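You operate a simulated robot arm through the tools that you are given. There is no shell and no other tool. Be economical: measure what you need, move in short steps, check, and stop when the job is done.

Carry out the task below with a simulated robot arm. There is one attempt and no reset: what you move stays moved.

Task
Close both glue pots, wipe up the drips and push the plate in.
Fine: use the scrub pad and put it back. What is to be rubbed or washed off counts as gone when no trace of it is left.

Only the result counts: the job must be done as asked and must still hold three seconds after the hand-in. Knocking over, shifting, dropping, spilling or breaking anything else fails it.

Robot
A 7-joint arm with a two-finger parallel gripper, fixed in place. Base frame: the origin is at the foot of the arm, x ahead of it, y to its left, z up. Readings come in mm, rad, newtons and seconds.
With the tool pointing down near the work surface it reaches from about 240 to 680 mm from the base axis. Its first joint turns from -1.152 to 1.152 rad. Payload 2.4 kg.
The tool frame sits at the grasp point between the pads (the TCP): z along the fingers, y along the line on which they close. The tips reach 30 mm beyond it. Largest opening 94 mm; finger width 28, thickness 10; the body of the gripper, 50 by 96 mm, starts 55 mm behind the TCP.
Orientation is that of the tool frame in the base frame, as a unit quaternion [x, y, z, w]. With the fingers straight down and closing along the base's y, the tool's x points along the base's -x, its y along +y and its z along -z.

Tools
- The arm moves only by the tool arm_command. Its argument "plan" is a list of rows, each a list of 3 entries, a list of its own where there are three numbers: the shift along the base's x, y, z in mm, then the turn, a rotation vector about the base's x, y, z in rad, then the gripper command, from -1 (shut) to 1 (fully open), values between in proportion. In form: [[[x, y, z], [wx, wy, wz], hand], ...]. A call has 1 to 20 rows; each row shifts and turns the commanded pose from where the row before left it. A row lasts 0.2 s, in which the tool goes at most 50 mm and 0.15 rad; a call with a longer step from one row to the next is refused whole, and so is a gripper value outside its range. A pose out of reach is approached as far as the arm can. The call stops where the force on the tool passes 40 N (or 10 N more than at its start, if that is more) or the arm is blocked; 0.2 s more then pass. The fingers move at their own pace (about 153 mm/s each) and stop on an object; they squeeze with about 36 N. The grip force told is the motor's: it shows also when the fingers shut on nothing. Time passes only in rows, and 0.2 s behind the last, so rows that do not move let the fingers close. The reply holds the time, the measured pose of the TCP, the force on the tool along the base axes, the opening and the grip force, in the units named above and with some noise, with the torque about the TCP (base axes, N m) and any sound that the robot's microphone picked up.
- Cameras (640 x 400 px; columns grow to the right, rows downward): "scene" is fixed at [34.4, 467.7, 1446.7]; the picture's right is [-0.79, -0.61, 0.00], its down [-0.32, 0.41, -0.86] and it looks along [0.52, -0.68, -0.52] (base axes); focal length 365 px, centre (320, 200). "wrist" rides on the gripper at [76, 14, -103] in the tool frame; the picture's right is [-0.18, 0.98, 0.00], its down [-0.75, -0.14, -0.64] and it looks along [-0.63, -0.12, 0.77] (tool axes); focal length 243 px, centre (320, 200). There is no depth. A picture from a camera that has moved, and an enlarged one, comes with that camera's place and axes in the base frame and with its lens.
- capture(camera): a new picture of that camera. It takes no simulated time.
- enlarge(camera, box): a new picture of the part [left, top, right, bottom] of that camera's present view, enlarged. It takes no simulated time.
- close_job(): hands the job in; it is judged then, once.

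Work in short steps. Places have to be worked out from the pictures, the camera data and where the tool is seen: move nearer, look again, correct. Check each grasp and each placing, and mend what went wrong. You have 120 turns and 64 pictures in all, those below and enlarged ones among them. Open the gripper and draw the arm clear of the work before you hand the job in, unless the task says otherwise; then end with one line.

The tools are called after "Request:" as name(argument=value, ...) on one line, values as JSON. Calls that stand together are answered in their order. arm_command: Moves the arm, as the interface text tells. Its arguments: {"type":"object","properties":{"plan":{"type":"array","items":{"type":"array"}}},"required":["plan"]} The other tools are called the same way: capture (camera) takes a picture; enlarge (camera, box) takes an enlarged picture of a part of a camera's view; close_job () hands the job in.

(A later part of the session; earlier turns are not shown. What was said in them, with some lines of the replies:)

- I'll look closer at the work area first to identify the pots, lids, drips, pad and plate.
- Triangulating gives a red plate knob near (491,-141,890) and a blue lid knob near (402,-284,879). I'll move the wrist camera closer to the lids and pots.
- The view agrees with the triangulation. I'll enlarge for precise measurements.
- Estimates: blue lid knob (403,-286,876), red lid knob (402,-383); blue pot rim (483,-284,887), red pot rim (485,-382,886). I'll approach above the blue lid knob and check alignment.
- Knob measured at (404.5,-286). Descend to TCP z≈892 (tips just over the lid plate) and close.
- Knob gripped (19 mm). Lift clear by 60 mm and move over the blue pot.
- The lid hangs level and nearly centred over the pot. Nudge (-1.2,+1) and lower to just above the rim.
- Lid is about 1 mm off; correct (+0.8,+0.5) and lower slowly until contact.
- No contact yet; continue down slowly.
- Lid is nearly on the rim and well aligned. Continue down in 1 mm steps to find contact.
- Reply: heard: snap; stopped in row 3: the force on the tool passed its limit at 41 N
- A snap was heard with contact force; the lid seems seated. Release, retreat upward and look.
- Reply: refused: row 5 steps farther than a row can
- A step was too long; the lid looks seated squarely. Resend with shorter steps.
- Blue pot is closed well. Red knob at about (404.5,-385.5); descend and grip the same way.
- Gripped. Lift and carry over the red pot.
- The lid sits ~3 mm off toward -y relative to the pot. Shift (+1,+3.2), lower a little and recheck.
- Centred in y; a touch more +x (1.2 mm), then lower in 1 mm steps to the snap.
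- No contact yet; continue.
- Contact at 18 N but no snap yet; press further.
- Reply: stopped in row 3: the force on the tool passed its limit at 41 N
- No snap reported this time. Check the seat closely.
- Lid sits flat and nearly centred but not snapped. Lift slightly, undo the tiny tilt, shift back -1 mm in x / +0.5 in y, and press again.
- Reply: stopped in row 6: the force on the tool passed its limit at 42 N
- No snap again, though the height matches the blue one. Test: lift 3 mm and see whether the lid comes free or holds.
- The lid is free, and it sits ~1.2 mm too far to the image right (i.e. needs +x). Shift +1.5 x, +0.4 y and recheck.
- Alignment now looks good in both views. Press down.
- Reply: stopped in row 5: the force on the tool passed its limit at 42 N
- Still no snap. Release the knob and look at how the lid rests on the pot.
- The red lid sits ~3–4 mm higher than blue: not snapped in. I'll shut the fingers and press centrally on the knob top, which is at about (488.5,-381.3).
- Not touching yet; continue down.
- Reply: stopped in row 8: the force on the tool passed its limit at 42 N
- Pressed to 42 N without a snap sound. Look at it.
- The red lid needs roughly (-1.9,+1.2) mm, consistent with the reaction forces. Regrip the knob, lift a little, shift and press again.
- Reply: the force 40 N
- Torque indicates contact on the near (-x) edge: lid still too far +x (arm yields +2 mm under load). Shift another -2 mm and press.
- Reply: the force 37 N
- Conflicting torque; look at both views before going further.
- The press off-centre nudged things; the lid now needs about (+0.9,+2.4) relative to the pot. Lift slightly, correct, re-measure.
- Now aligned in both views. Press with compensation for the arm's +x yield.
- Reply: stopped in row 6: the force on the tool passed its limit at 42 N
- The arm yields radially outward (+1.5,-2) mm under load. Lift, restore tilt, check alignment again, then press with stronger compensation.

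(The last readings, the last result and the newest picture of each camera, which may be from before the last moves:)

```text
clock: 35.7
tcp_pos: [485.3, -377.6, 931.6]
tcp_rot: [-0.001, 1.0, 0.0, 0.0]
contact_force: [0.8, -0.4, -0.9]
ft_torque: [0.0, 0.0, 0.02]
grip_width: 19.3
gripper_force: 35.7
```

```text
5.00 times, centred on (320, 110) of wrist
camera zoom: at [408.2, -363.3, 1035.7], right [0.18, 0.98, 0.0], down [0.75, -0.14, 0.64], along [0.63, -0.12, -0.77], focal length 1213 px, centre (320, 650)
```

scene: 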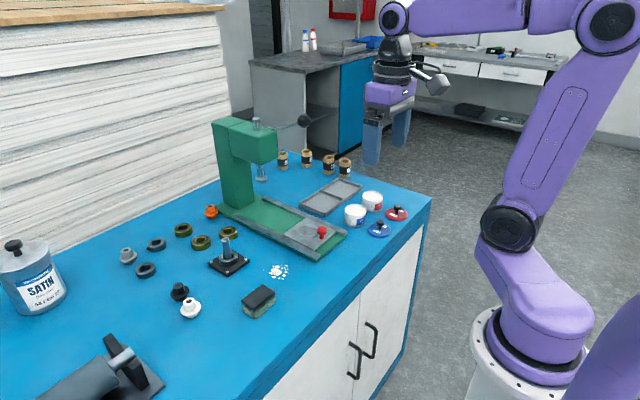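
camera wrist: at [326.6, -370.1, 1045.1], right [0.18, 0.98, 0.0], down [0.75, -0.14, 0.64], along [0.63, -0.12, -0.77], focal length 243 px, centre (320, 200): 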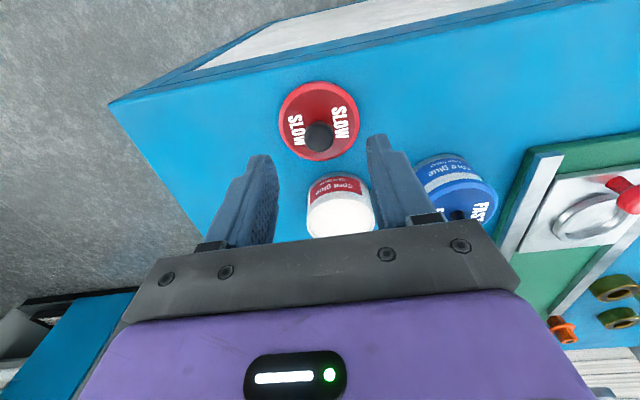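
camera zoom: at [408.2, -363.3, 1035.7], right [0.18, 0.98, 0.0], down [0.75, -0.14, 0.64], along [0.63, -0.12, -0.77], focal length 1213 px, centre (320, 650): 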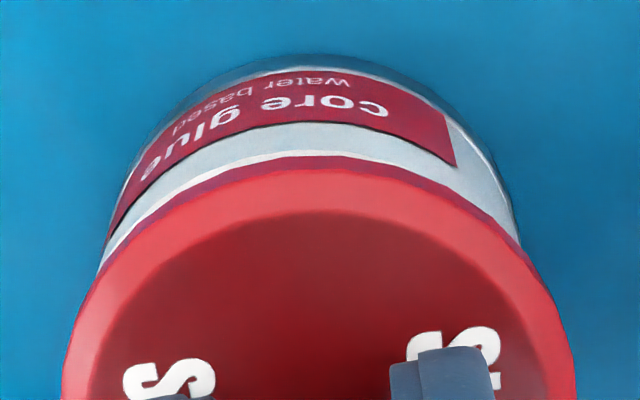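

Lid is ~0.7 mm toward +y, a useful pre-bias for the yield. Press with -x/+y compensation as load builds.

Request:
arm_command(plan=[[[0, 0, -2], [0, 0, 0], -1], [[-0.2, 0, -1], [0, 0, 0], -1], [[-0.5, 0.1, -1.5], [-0.001, -0.001, 0], -1], [[-0.6, 0.2, -1.5], [0, -0.001, 0], -1], [[-0.6, 0.3, -1.5], [0, 0, 0], -1], [[-0.4, 0.3, -1.5], [0, 0, 0], -1], [[0, 0, -1.5], [0, 0, 0], -1]])

```text
clock: 37.0
tcp_pos: [484.2, -378.5, 928.4]
tcp_rot: [0.001, 1.0, -0.004, 0.005]
contact_force: [-3.5, 1.6, 7.6]
ft_torque: [0.26, 0.04, 0.07]
grip_width: 20.0
gripper_force: 35.9
stopped in row 6: the force on the tool passed its limit at 42 N (the readings are from after the stop); the commanded pose is now the measured one
```

No snap, but the lid should now be closely aligned. Release it, then press the knob top with closed fingers so that the lid can self-centre.

Request:
arm_command(plan=[[[0, 0, 0], [0.01, 0.008, 0], -0.2], [[0, 0, 0], [0, 0, 0], -0.2], [[0, 0, 40], [0, 0, 0], -0.2], [[0, 0, 0], [0, 0, 0], -1], [[0, 0, 0], [0, 0, 0], -1], [[0, 0, -8], [0, 0, 0], -1], [[0, 0, 0], [0, 0, 0], -1]])

Request:
enlarge(camera="scene", box=[345, 185, 385, 225])

```text
clock: 38.6
tcp_pos: [484.9, -378.9, 959.4]
tcp_rot: [0.0, 1.0, 0.002, 0.001]
contact_force: [0.5, -0.5, 0.5]
ft_torque: [0.01, 0.0, -0.02]
grip_width: 0.0
gripper_force: 33.2
heard: snap
```

```text
10.00 times, centred on (365, 205) of scene
camera zoom: at [34.4, 467.7, 1446.7], right [-0.79, -0.61, 0.0], down [-0.32, 0.41, -0.86], along [0.52, -0.68, -0.52], focal length 3651 px, centre (-130, 150)
```

zoom: 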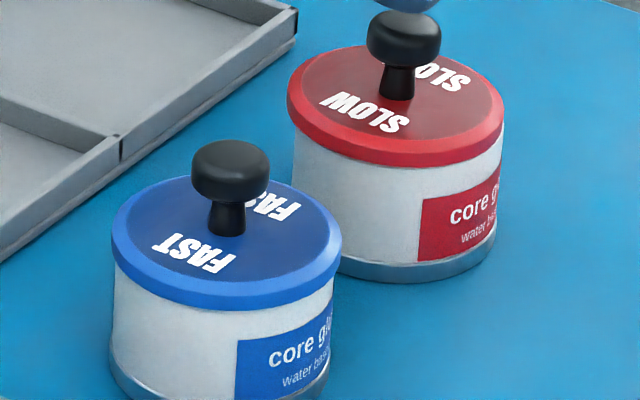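

Snap heard as it was released; the red lid is seated like the blue. Now move to view the plate and the drips.

Request:
arm_command(plan=[[[0, 0, 40], [0, 0, 0], -1], [[-30, 30, 0], [0, 0, 0], -1], [[-30, 30, 0], [0, 0, 0], -1], [[-30, 30, 0], [0, 0, 0], -1], [[-30, 35, 0], [0, 0, 0], -1], [[-20, 40, 0], [0, 0, 0], -1], [[0, 45, 0], [0, 0, 0], -1], [[0, 45, 0], [0, 0, 0], -1], [[0, 0, 0], [0, 0, 0], -1]])

Request:
capture(camera="wrist")

Request:
enlarge(camera="scene", box=[200, 110, 400, 330])

```text
clock: 40.6
tcp_pos: [344.5, -121.1, 999.9]
tcp_rot: [0.001, 1.0, 0.002, 0.001]
contact_force: [0.1, -0.6, 0.8]
ft_torque: [-0.01, 0.01, 0.01]
grip_width: 0.0
gripper_force: 32.6
```

```text
23 pictures are left
camera wrist: at [267.9, -108.8, 1102.9], right [0.19, 0.98, 0.0], down [0.75, -0.14, 0.64], along [0.63, -0.12, -0.77], focal length 243 px, centre (320, 200)
```

wrist: 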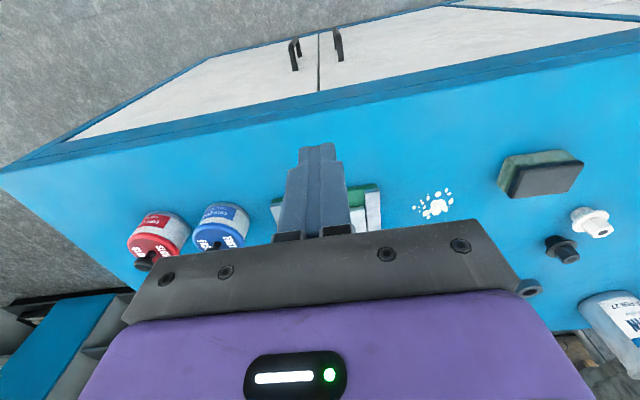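

```text
1.82 times, centred on (300, 220) of scene
camera zoom: at [34.4, 467.7, 1446.7], right [-0.79, -0.61, 0.0], down [-0.32, 0.41, -0.86], along [0.52, -0.68, -0.52], focal length 664 px, centre (356, 164)
```

zoom: 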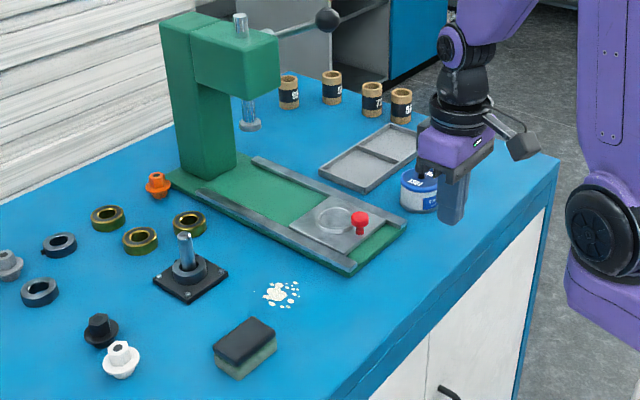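

The plate slides along +x (rails yaw ≈ -3°) towards the ram. I'll open the gripper and move nearer to measure the red knob and plate.

Request:
arm_command(plan=[[[30, -10, 0], [0, 0, 0], 1], [[30, -10, -10], [0, 0, 0], 1], [[0, 0, 0], [0, 0, 0], 1], [[0, 0, 0], [0, 0, 0], 1]])

Request:
capture(camera="wrist")

```text
clock: 41.6
tcp_pos: [405.2, -143.4, 990.7]
tcp_rot: [0.0, 1.0, 0.002, 0.001]
contact_force: [0.2, -0.2, 0.4]
ft_torque: [0.0, -0.01, -0.04]
grip_width: 94.2
gripper_force: 0.0
```

```text
21 pictures are left
camera wrist: at [328.3, -129.7, 1092.8], right [0.18, 0.98, 0.0], down [0.75, -0.14, 0.64], along [0.63, -0.12, -0.77], focal length 243 px, centre (320, 200)
```

wrist: 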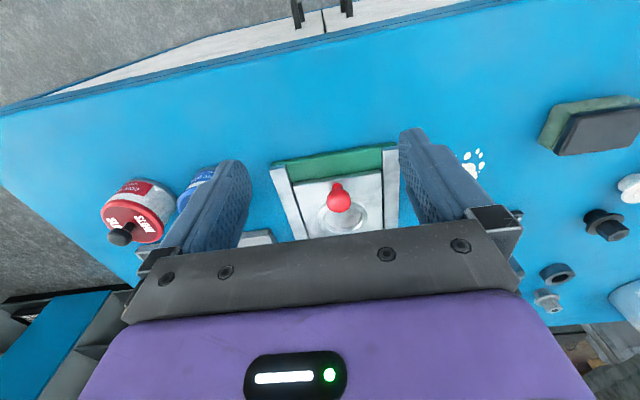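

Knob at about (495,-141,888). Tilt the tool by 0.4 rad so the hand trails behind, close fingers, and get behind the knob.

Request:
arm_command(plan=[[[0, 0, 0], [0, -0.14, 0], -1], [[0, 0, 0], [0, -0.13, 0], -1], [[0, 0, 0], [0, -0.13, 0], -1], [[10, 1, -28], [0, 0, 0], -1], [[10, 1, -28], [0, 0, 0], -1], [[12, 0.5, -27], [0, 0, 0], -1], [[0, 0, 0], [0, 0, 0], -1]])

Request:
enlarge(camera="scene", box=[255, 170, 375, 270])

```text
clock: 43.2
tcp_pos: [433.2, -139.8, 916.9]
tcp_rot: [-0.001, 0.98, 0.001, 0.199]
contact_force: [-0.7, 0.3, -0.4]
ft_torque: [0.02, -0.02, 0.01]
grip_width: 0.0
gripper_force: 32.9
out of reach, approached as far as the arm can: row 5
```

```text
4.00 times, centred on (315, 220) of scene
camera zoom: at [34.4, 467.7, 1446.7], right [-0.79, -0.61, 0.0], down [-0.32, 0.41, -0.86], along [0.52, -0.68, -0.52], focal length 1460 px, centre (340, 120)
```

zoom: 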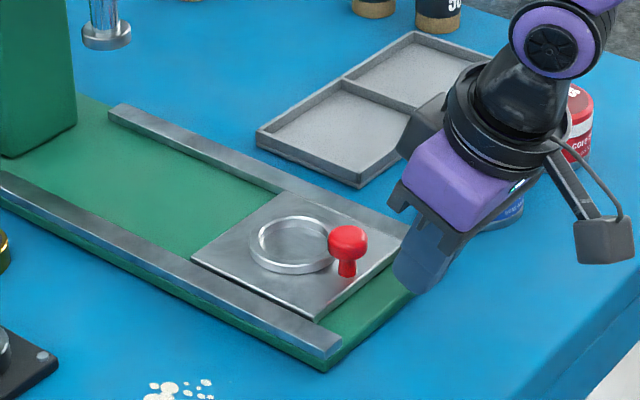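

The fingers are behind the knob but ~9 mm high. Advance and lower to z≈907, then push gently along (1,-0.05).

Request:
arm_command(plan=[[[8, -0.5, -5], [0, 0, 0], -1], [[8, -0.5, -5], [0, 0, 0], -1], [[5, 0, 0], [0, 0, 0], -1], [[5, 0, 0], [0, 0, 0], -1], [[10, -0.5, 0], [0, 0, 0], -1], [[10, -0.5, 0], [0, 0, 0], -1]])

Request:
enlarge(camera="scene", box=[255, 170, 375, 270])

```text
clock: 44.6
tcp_pos: [479.3, -141.9, 909.2]
tcp_rot: [0.0, 0.98, 0.001, 0.2]
contact_force: [-0.8, 0.4, -0.5]
ft_torque: [-0.01, 0.0, 0.02]
grip_width: 0.0
gripper_force: 32.8
```

```text
4.00 times, centred on (315, 220) of scene
camera zoom: at [34.4, 467.7, 1446.7], right [-0.79, -0.61, 0.0], down [-0.32, 0.41, -0.86], along [0.52, -0.68, -0.52], focal length 1460 px, centre (340, 120)
```

zoom: 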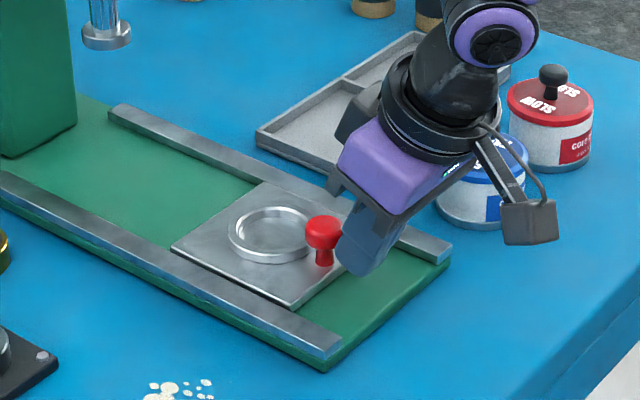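

Plate slides well with low force. Continue pushing ~90 mm.

Request:
arm_command(plan=[[[15, -0.8, 0], [0, 0, 0], -1], [[15, -0.8, 0], [0, 0, 0], -1], [[15, -0.8, 0], [0, 0, 0], -1], [[15, -0.8, 0], [0, 0, 0], -1], [[15, -0.8, 0], [0, 0, 0], -1], [[15, -0.8, 0], [0, 0, 0], -1]])

Request:
enlarge(camera="scene", box=[205, 110, 365, 270])

```text
clock: 46.0
tcp_pos: [568.3, -147.4, 908.3]
tcp_rot: [0.0, 0.98, 0.002, 0.201]
contact_force: [0.3, 0.0, 0.9]
ft_torque: [-0.01, 0.0, 0.01]
grip_width: 0.0
gripper_force: 32.8
```

```text
2.50 times, centred on (285, 190) of scene
camera zoom: at [34.4, 467.7, 1446.7], right [-0.79, -0.61, 0.0], down [-0.32, 0.41, -0.86], along [0.52, -0.68, -0.52], focal length 913 px, centre (408, 225)
```

zoom: 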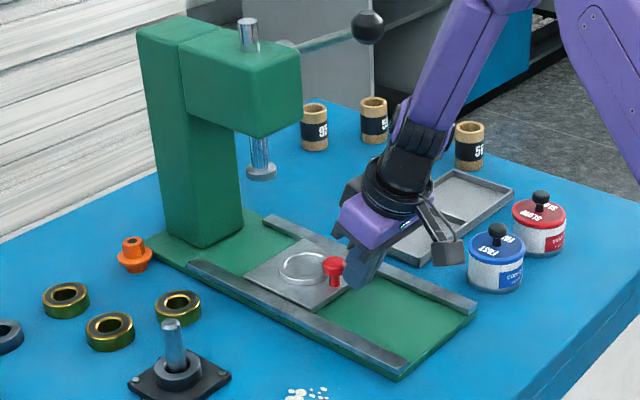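

Still sliding freely; about 50 mm left to be under the ram. Continue with smaller steps.

Request:
arm_command(plan=[[[10, -0.5, 0], [0, 0, 0], -1], [[10, -0.5, 0], [0, 0, 0], -1], [[8, -0.4, 0], [0, 0, 0], -1], [[6, -0.3, 0], [0, 0, 0], -1], [[5, -0.2, 0], [0, 0, 0], -1], [[0, 0, 0], [0, 0, 0], -1]])

```text
clock: 47.4
tcp_pos: [608.1, -148.0, 907.9]
tcp_rot: [0.0, 0.98, 0.002, 0.2]
contact_force: [-1.0, 1.0, -0.3]
ft_torque: [-0.04, 0.05, 0.04]
grip_width: 0.0
gripper_force: 33.1
```

Still free; push on in 4 mm steps, watching for the stop.

Request:
arm_command(plan=[[[4, -0.2, 0], [0, 0, 0], -1], [[4, -0.2, 0], [0, 0, 0], -1], [[4, -0.2, 0], [0, 0, 0], -1], [[4, -0.2, 0], [0, 0, 0], -1], [[0, 0, 0], [0, 0, 0], -1]])

Request:
enlarge(camera="scene", box=[235, 150, 335, 250])

```text
clock: 48.6
tcp_pos: [624.5, -149.8, 907.1]
tcp_rot: [0.0, 0.98, 0.002, 0.199]
contact_force: [0.1, 0.4, 0.2]
ft_torque: [0.0, 0.04, 0.01]
grip_width: 0.0
gripper_force: 33.3
```

```text
4.00 times, centred on (285, 200) of scene
camera zoom: at [34.4, 467.7, 1446.7], right [-0.79, -0.61, 0.0], down [-0.32, 0.41, -0.86], along [0.52, -0.68, -0.52], focal length 1460 px, centre (460, 200)
```

zoom: 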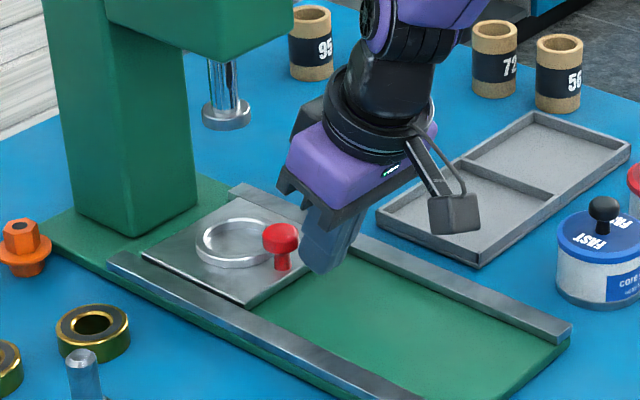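

The ring is close to under the ram. Continue in 2 mm steps for the stop.

Request:
arm_command(plan=[[[2, -0.1, 0], [0, 0, 0], -1], [[2, -0.1, 0], [0, 0, 0], -1], [[2, -0.1, 0], [0, 0, 0], -1], [[0, 0, 0], [0, 0, 0], -1]])

```text
clock: 49.6
tcp_pos: [628.7, -149.9, 907.1]
tcp_rot: [0.0, 0.98, 0.003, 0.198]
contact_force: [-17.3, -0.3, 2.0]
ft_torque: [-0.01, 0.22, 0.13]
grip_width: 0.0
gripper_force: 33.4
```

Resistance of 17 N: end stop reached. Confirm with one more mm, then back away.

Request:
arm_command(plan=[[[1, 0, 0], [0, 0, 0], -1], [[0, 0, 0], [0, 0, 0], -1]])

Request:
arm_command(plan=[[[-15, 1, 0], [0, 0, 0], -1], [[-30, 2, 20], [0, 0, 0], -1], [[-30, 15, 35], [0, 0, 0], -1], [[-30, 25, 10], [0, 0.13, 0], 1], [[-30, 25, 0], [0, 0.13, 0], 1], [[-30, 25, 0], [0, 0.14, 0], 1], [[-20, 30, 0], [0, 0, 0], 1], [[0, 0, 0], [0, 0, 0], 1]])

Request:
capture(camera="wrist")

Request:
enlarge(camera="scene", box=[235, 150, 335, 250])

```text
clock: 50.2
tcp_pos: [629.0, -150.4, 907.1]
tcp_rot: [0.0, 0.98, 0.002, 0.197]
contact_force: [-23.3, -2.6, -1.6]
ft_torque: [-0.07, 0.4, 0.17]
grip_width: 0.1
gripper_force: 33.2
```

```text
clock: 52.0
tcp_pos: [446.2, -28.2, 972.1]
tcp_rot: [0.001, 1.0, 0.001, 0.001]
contact_force: [0.3, 0.2, 0.3]
ft_torque: [0.03, -0.01, 0.02]
grip_width: 94.2
gripper_force: 0.0
```

```text
16 pictures are left
camera wrist: at [369.8, -13.9, 1076.1], right [0.19, 0.98, 0.0], down [0.75, -0.14, 0.64], along [0.63, -0.12, -0.77], focal length 243 px, centre (320, 200)
```

wrist: 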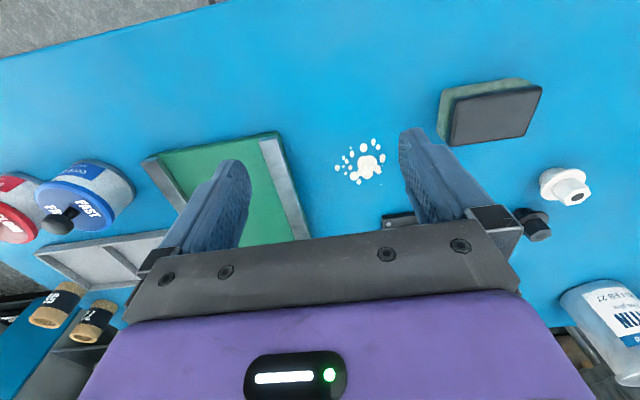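

```text
4.00 times, centred on (285, 200) of scene
camera zoom: at [34.4, 467.7, 1446.7], right [-0.79, -0.61, 0.0], down [-0.32, 0.41, -0.86], along [0.52, -0.68, -0.52], focal length 1460 px, centre (460, 200)
```

zoom: 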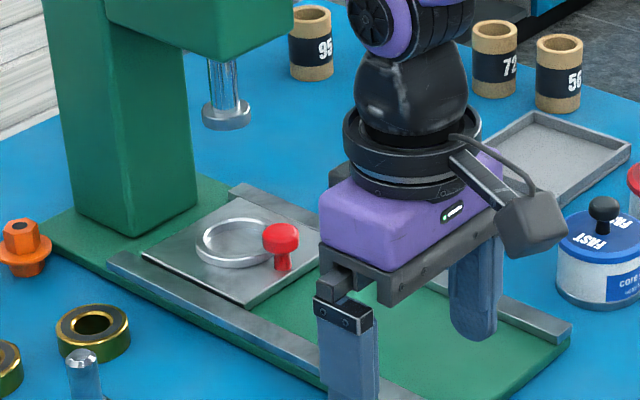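

Plate is in against its stop. Now examine the drips and scrub pad closely.

Request:
enlarge(camera="wrist", box=[320, 120, 410, 200])

Request:
enlarge(camera="wrist", box=[420, 60, 560, 160])

```text
5.00 times, centred on (365, 160) of wrist
camera zoom: at [369.8, -13.9, 1076.1], right [0.19, 0.98, 0.0], down [0.75, -0.14, 0.64], along [0.63, -0.12, -0.77], focal length 1213 px, centre (95, 400)
```

zoom: 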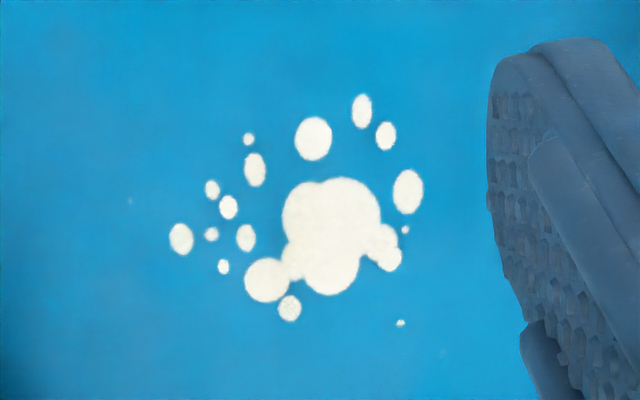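

```text
4.00 times, centred on (490, 110) of wrist
camera zoom: at [369.8, -13.9, 1076.1], right [0.19, 0.98, 0.0], down [0.75, -0.14, 0.64], along [0.63, -0.12, -0.77], focal length 970 px, centre (-360, 560)
```

zoom: 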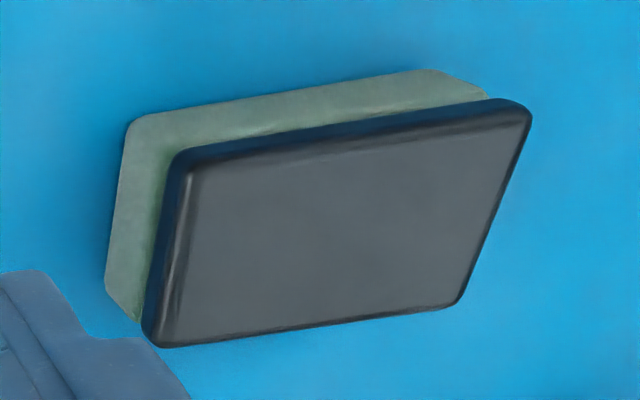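

Drips span about x 485–562, y -36..37. Pad is ~65 (y) × 42 (x), centred near (472,111), top ≈ 875, aligned with the axes. Move above the pad.

Request:
arm_command(plan=[[[6, 35, 0], [0, 0, 0], 1], [[7, 35, 0], [0, 0, 0], 1], [[7, 35, -10], [0, 0, 0], 1], [[6, 34, -32], [0, 0, 0], 1], [[0, 0, 0], [0, 0, 0], 1]])

Request:
capture(camera="wrist")

```text
clock: 53.2
tcp_pos: [472.4, 113.4, 930.2]
tcp_rot: [0.001, 1.0, 0.002, 0.001]
contact_force: [-0.9, 0.7, -0.7]
ft_torque: [0.02, 0.0, 0.0]
grip_width: 94.1
gripper_force: 0.0
```

```text
12 pictures are left
camera wrist: at [395.3, 126.5, 1033.9], right [0.19, 0.98, 0.0], down [0.75, -0.14, 0.64], along [0.63, -0.12, -0.77], focal length 243 px, centre (320, 200)
```

wrist: 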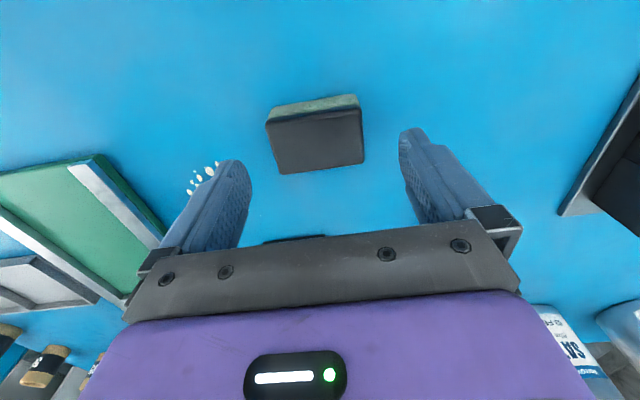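

Pad centred at (471.3,110.3), axis-aligned. Centre over it, descend to z≈885, and close.

Request:
arm_command(plan=[[[-1, -3, -22], [0, 0, 0], 1], [[0, 0, -18], [0, 0, 0], 1], [[0, 0, -5], [0, 0, 0], 1], [[0, 0, 0], [0, 0, 0], 0.4], [[0, 0, 0], [0, 0, 0], -1], [[0, 0, 0], [0, 0, 0], -1], [[0, 0, 0], [0, 0, 0], -1]])

Request:
enlarge(camera="scene", box=[210, 240, 310, 330])

```text
clock: 54.8
tcp_pos: [470.7, 110.0, 885.8]
tcp_rot: [0.001, 1.0, 0.001, 0.002]
contact_force: [0.0, -0.2, 0.9]
ft_torque: [0.06, -0.02, -0.03]
grip_width: 67.8
gripper_force: 36.4
```

```text
4.44 times, centred on (260, 285) of scene
camera zoom: at [34.4, 467.7, 1446.7], right [-0.79, -0.61, 0.0], down [-0.32, 0.41, -0.86], along [0.52, -0.68, -0.52], focal length 1622 px, centre (587, -178)
```

zoom: 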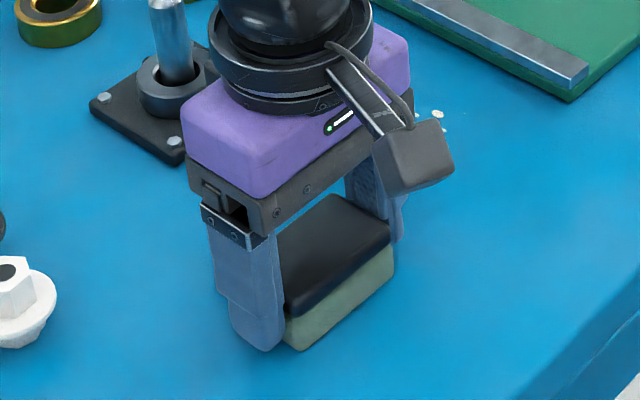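

Pad gripped (67.8 mm). Lift, carry over the drips' near end at y≈14 and lower to light contact.

Request:
arm_command(plan=[[[0, 0, 20], [0, 0, 0], -1], [[3, -32, 0], [0, 0, 0], -1], [[3, -32, 0], [0, 0, 0], -1], [[3, -32, 0], [0, 0, 0], -1], [[0, 0, -14], [0, 0, 0], -1], [[0, 0, -6], [0, 0, 0], -1], [[0, 0, -1], [0, 0, 0], -1], [[0, 0, 0], [0, 0, 0], -1]])

```text
clock: 56.6
tcp_pos: [480.3, 13.6, 886.0]
tcp_rot: [0.001, 1.0, 0.002, 0.002]
contact_force: [-5.3, -2.1, 22.2]
ft_torque: [0.02, 0.17, -0.06]
grip_width: 67.7
gripper_force: 36.1
```

22 N contact; ease up 0.4 mm and sweep +x, then back.

Request:
arm_command(plan=[[[0, 0, 0.4], [0, 0, 0], -1], [[12, 0, 0], [0, 0, 0], -1], [[12, 0, 0], [0, 0, 0], -1], [[12, 0, 0], [0, 0, 0], -1], [[12, 0, 0], [0, 0, 0], -1], [[12, 0, 0], [0, 0, 0], -1], [[12, 0, 0], [0, 0, 0], -1], [[8, 0, 0], [0, 0, 0], -1], [[0, 0, 0], [0, 0, 0], -1]])

```text
clock: 58.6
tcp_pos: [560.2, 13.0, 885.5]
tcp_rot: [0.001, 1.0, 0.002, 0.002]
contact_force: [-5.6, 0.7, 16.7]
ft_torque: [0.02, 0.05, -0.02]
grip_width: 67.4
gripper_force: 35.8
```

Good steady contact. Sweep across to y≈-12 and back in -x, then +x again across the middle.

Request:
arm_command(plan=[[[0, -12, 0], [0, 0, 0], -1], [[0, -12, 0], [0, 0, 0], -1], [[-14, 0, 0], [0, 0, 0], -1], [[-14, 0, 0], [0, 0, 0], -1], [[-14, 0, 0], [0, 0, 0], -1], [[-14, 0, 0], [0, 0, 0], -1], [[-14, 0, 0], [0, 0, 0], -1], [[-14, 0, 0], [0, 0, 0], -1], [[0, 12, 0], [0, 0, 0], -1], [[14, 0, 0], [0, 0, 0], -1], [[14, 0, 0], [0, 0, 0], -1], [[14, 0, 0], [0, 0, 0], -1], [[14, 0, 0], [0, 0, 0], -1], [[14, 0, 0], [0, 0, 0], -1], [[14, 0, 0], [0, 0, 0], -1], [[0, 12, 0], [0, 0, 0], -1], [[-20, 0, 0], [0, 0, 0], -1], [[-20, 0, 0], [0, 0, 0], -1], [[-20, 0, 0], [0, 0, 0], -1], [[-20, 0, 0], [0, 0, 0], -1]])

Request:
enlarge(camera="scene", box=[230, 230, 330, 320])

```text
clock: 62.8
tcp_pos: [480.8, 13.8, 884.8]
tcp_rot: [0.001, 1.0, 0.002, 0.003]
contact_force: [3.8, -0.9, 7.6]
ft_torque: [-0.09, 0.06, 0.06]
grip_width: 67.4
gripper_force: 35.9
```

```text
4.44 times, centred on (280, 275) of scene
camera zoom: at [34.4, 467.6, 1446.7], right [-0.79, -0.61, 0.0], down [-0.32, 0.41, -0.86], along [0.52, -0.68, -0.52], focal length 1622 px, centre (498, -133)
```

zoom: 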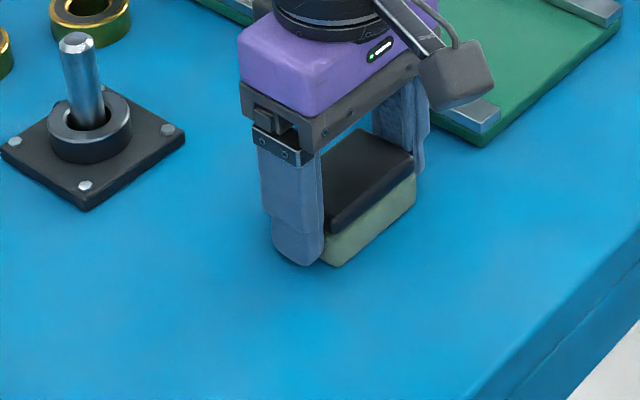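

No drips visible from the scene camera. Lift and inspect with the wrist camera before returning the pad.

Request:
arm_command(plan=[[[0, 0, 30], [0, 0, 0], -1], [[-20, 30, 20], [0, 0, 0], -1], [[-15, 45, 10], [0, 0, 0], -1], [[0, 0, 0], [0, 0, 0], -1]])

Request:
enlarge(camera="wrist", box=[150, 120, 310, 240])

Request:
enlarge(camera="scene", box=[250, 250, 310, 300])

```text
clock: 63.8
tcp_pos: [442.9, 86.9, 943.6]
tcp_rot: [0.001, 1.0, 0.0, 0.001]
contact_force: [0.1, -0.4, -0.4]
ft_torque: [-0.02, -0.04, 0.02]
grip_width: 67.5
gripper_force: 36.0
```

```text
3.33 times, centred on (230, 180) of wrist
camera zoom: at [367.5, 101.7, 1047.5], right [0.19, 0.98, 0.0], down [0.75, -0.14, 0.64], along [0.63, -0.12, -0.77], focal length 809 px, centre (620, 267)
```

zoom: 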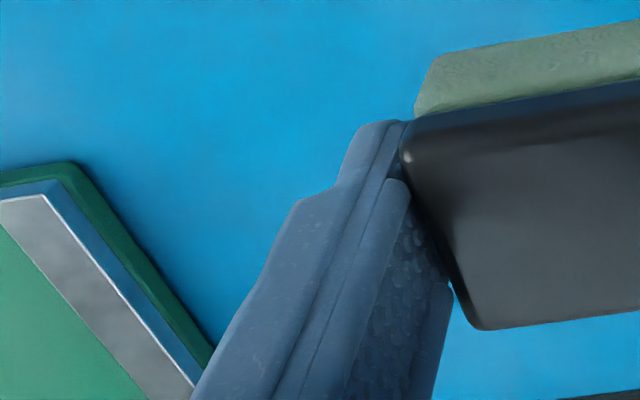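

```text
8.00 times, centred on (280, 275) of scene
camera zoom: at [34.4, 467.7, 1446.7], right [-0.79, -0.61, 0.0], down [-0.32, 0.41, -0.86], along [0.52, -0.68, -0.52], focal length 2921 px, centre (640, -400)
```

zoom: 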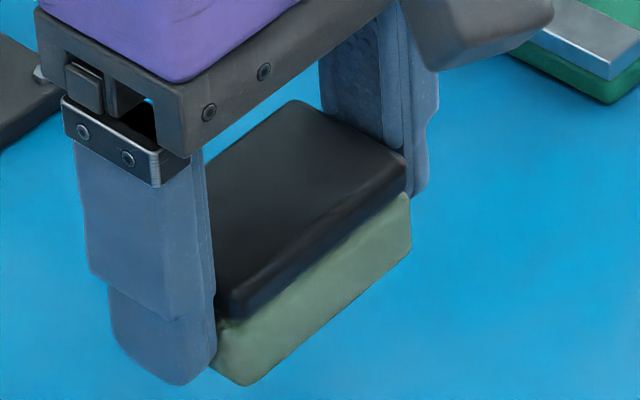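

Partly obscured. Swing the pad aside to the left so the scene camera sees the whole wiped area.

Request:
arm_command(plan=[[[20, 35, 10], [0, 0, 0], -1], [[25, 35, 10], [0, 0, 0], -1], [[20, 35, 0], [0, 0, 0], -1], [[0, 0, 0], [0, 0, 0], -1]])

Request:
enlarge(camera="scene", box=[245, 240, 325, 300])

```text
clock: 64.8
tcp_pos: [509.7, 192.1, 964.6]
tcp_rot: [0.002, 1.0, 0.002, 0.001]
contact_force: [0.0, 0.3, 0.5]
ft_torque: [-0.03, 0.0, 0.05]
grip_width: 67.3
gripper_force: 36.0
```

```text
6.67 times, centred on (285, 270) of scene
camera zoom: at [34.4, 467.7, 1446.7], right [-0.79, -0.61, 0.0], down [-0.32, 0.41, -0.86], along [0.52, -0.68, -0.52], focal length 2434 px, centre (553, -267)
```

zoom: 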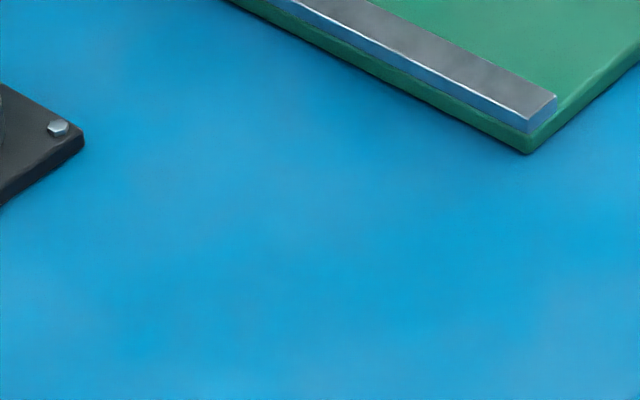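

The wiped area is clean. Return the pad exactly to where it was (net shift -39,-84,-79).

Request:
arm_command(plan=[[[-20, -42, 0], [0, 0, 0], -1], [[-19, -42, 0], [0, 0, 0], -1], [[0, 0, -40], [0, 0, 0], -1], [[0, 0, -30], [0, 0, 0], -1], [[0, 0, -8], [0, 0, 0], -1], [[0, 0, -1], [0, 0, 0], -1], [[0, 0, 0], [0, 0, 0], -1]])

```text
clock: 66.4
tcp_pos: [471.3, 109.3, 884.6]
tcp_rot: [0.0, 1.0, 0.002, 0.001]
contact_force: [0.1, -0.8, -1.6]
ft_torque: [0.01, -0.06, -0.02]
grip_width: 67.5
gripper_force: 36.2
```

Not quite touching; lower in 0.4 mm steps.

Request:
arm_command(plan=[[[0, 0, -0.4], [0, 0, 0], -1], [[0, 0, -0.3], [0, 0, 0], -1], [[0, 0, 0], [0, 0, 0], -1]])

```text
clock: 67.2
tcp_pos: [471.1, 109.5, 886.3]
tcp_rot: [0.0, 1.0, 0.003, 0.002]
contact_force: [-1.4, 0.4, 2.9]
ft_torque: [0.0, -0.03, -0.03]
grip_width: 67.5
gripper_force: 35.7
```

Contact (≈3 N). Open, lift straight up and away, then check everything.

Request:
arm_command(plan=[[[0, 0, 0], [0, 0, 0], 0.6], [[0, 0, 0], [0, 0, 0], 0.8], [[0, 0, 0], [0, 0, 0], 0.8], [[0, 0, 30], [0, 0, 0], 0.8], [[0, 0, 45], [0, 0, 0], 0.8], [[-20, 0, 45], [0, 0, 0], 0.8], [[-30, 0, 40], [0, 0, 0], 0.8], [[-40, 0, 30], [0, 0, 0], 0.8], [[0, 0, 0], [0, 0, 0], 0.8]])

Request:
capture(camera="wrist")

Request:
capture(camera="scene")

```text
clock: 69.2
tcp_pos: [381.1, 109.4, 1075.8]
tcp_rot: [0.0, 1.0, 0.001, 0.001]
contact_force: [0.0, -0.6, 0.5]
ft_torque: [-0.03, 0.0, 0.01]
grip_width: 84.5
gripper_force: 0.1
```

```text
6 pictures are left
camera wrist: at [303.8, 122.6, 1179.8], right [0.18, 0.98, 0.0], down [0.75, -0.14, 0.64], along [0.63, -0.12, -0.77], focal length 243 px, centre (320, 200)
```

wrist: 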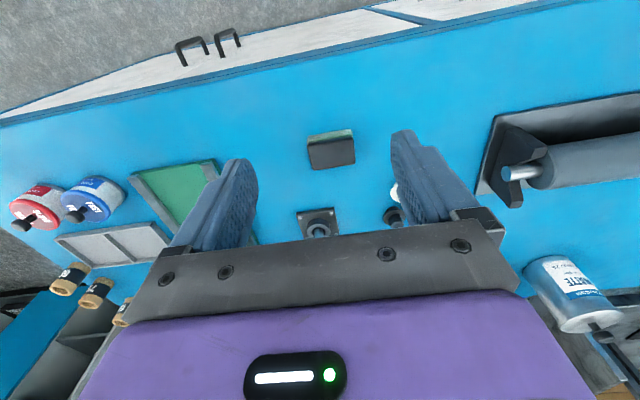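

```text
5 pictures are left
```

scene: 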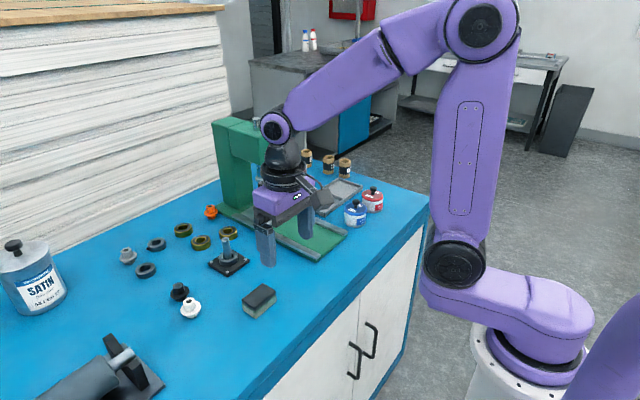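

Pad is back in place. Final close check of both lids.

Request:
enlarge(camera="scene", box=[340, 180, 390, 230])

Request:
enlarge(camera="wrist", box=[0, 160, 140, 240])

```text
8.00 times, centred on (365, 205) of scene
camera zoom: at [34.4, 467.7, 1446.7], right [-0.79, -0.61, 0.0], down [-0.32, 0.41, -0.86], along [0.52, -0.68, -0.52], focal length 2921 px, centre (-40, 160)
```

zoom: 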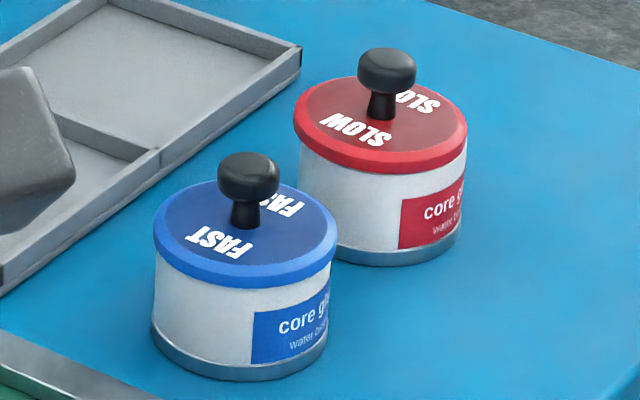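

```text
4.57 times, centred on (70, 200) of wrist
camera zoom: at [303.8, 122.6, 1179.8], right [0.18, 0.98, 0.0], down [0.75, -0.14, 0.64], along [0.63, -0.12, -0.77], focal length 1109 px, centre (1463, 200)
```

zoom: 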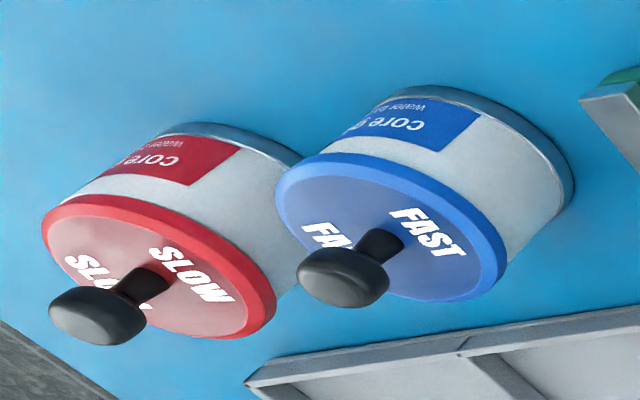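

Both lids are on and seated, with a snap heard for each. The drips are gone, the plate is at its stop, the pad is back and the arm is clear, so I'm handing in.

Request:
close_job()

```text
The job is handed in.
```

I closed both glue pots, wiped up the drips, pushed the plate in to its stop and put the scrub pad back where it was. The red lid only snapped on after several presses, and those slid its pot about 1–2 mm.
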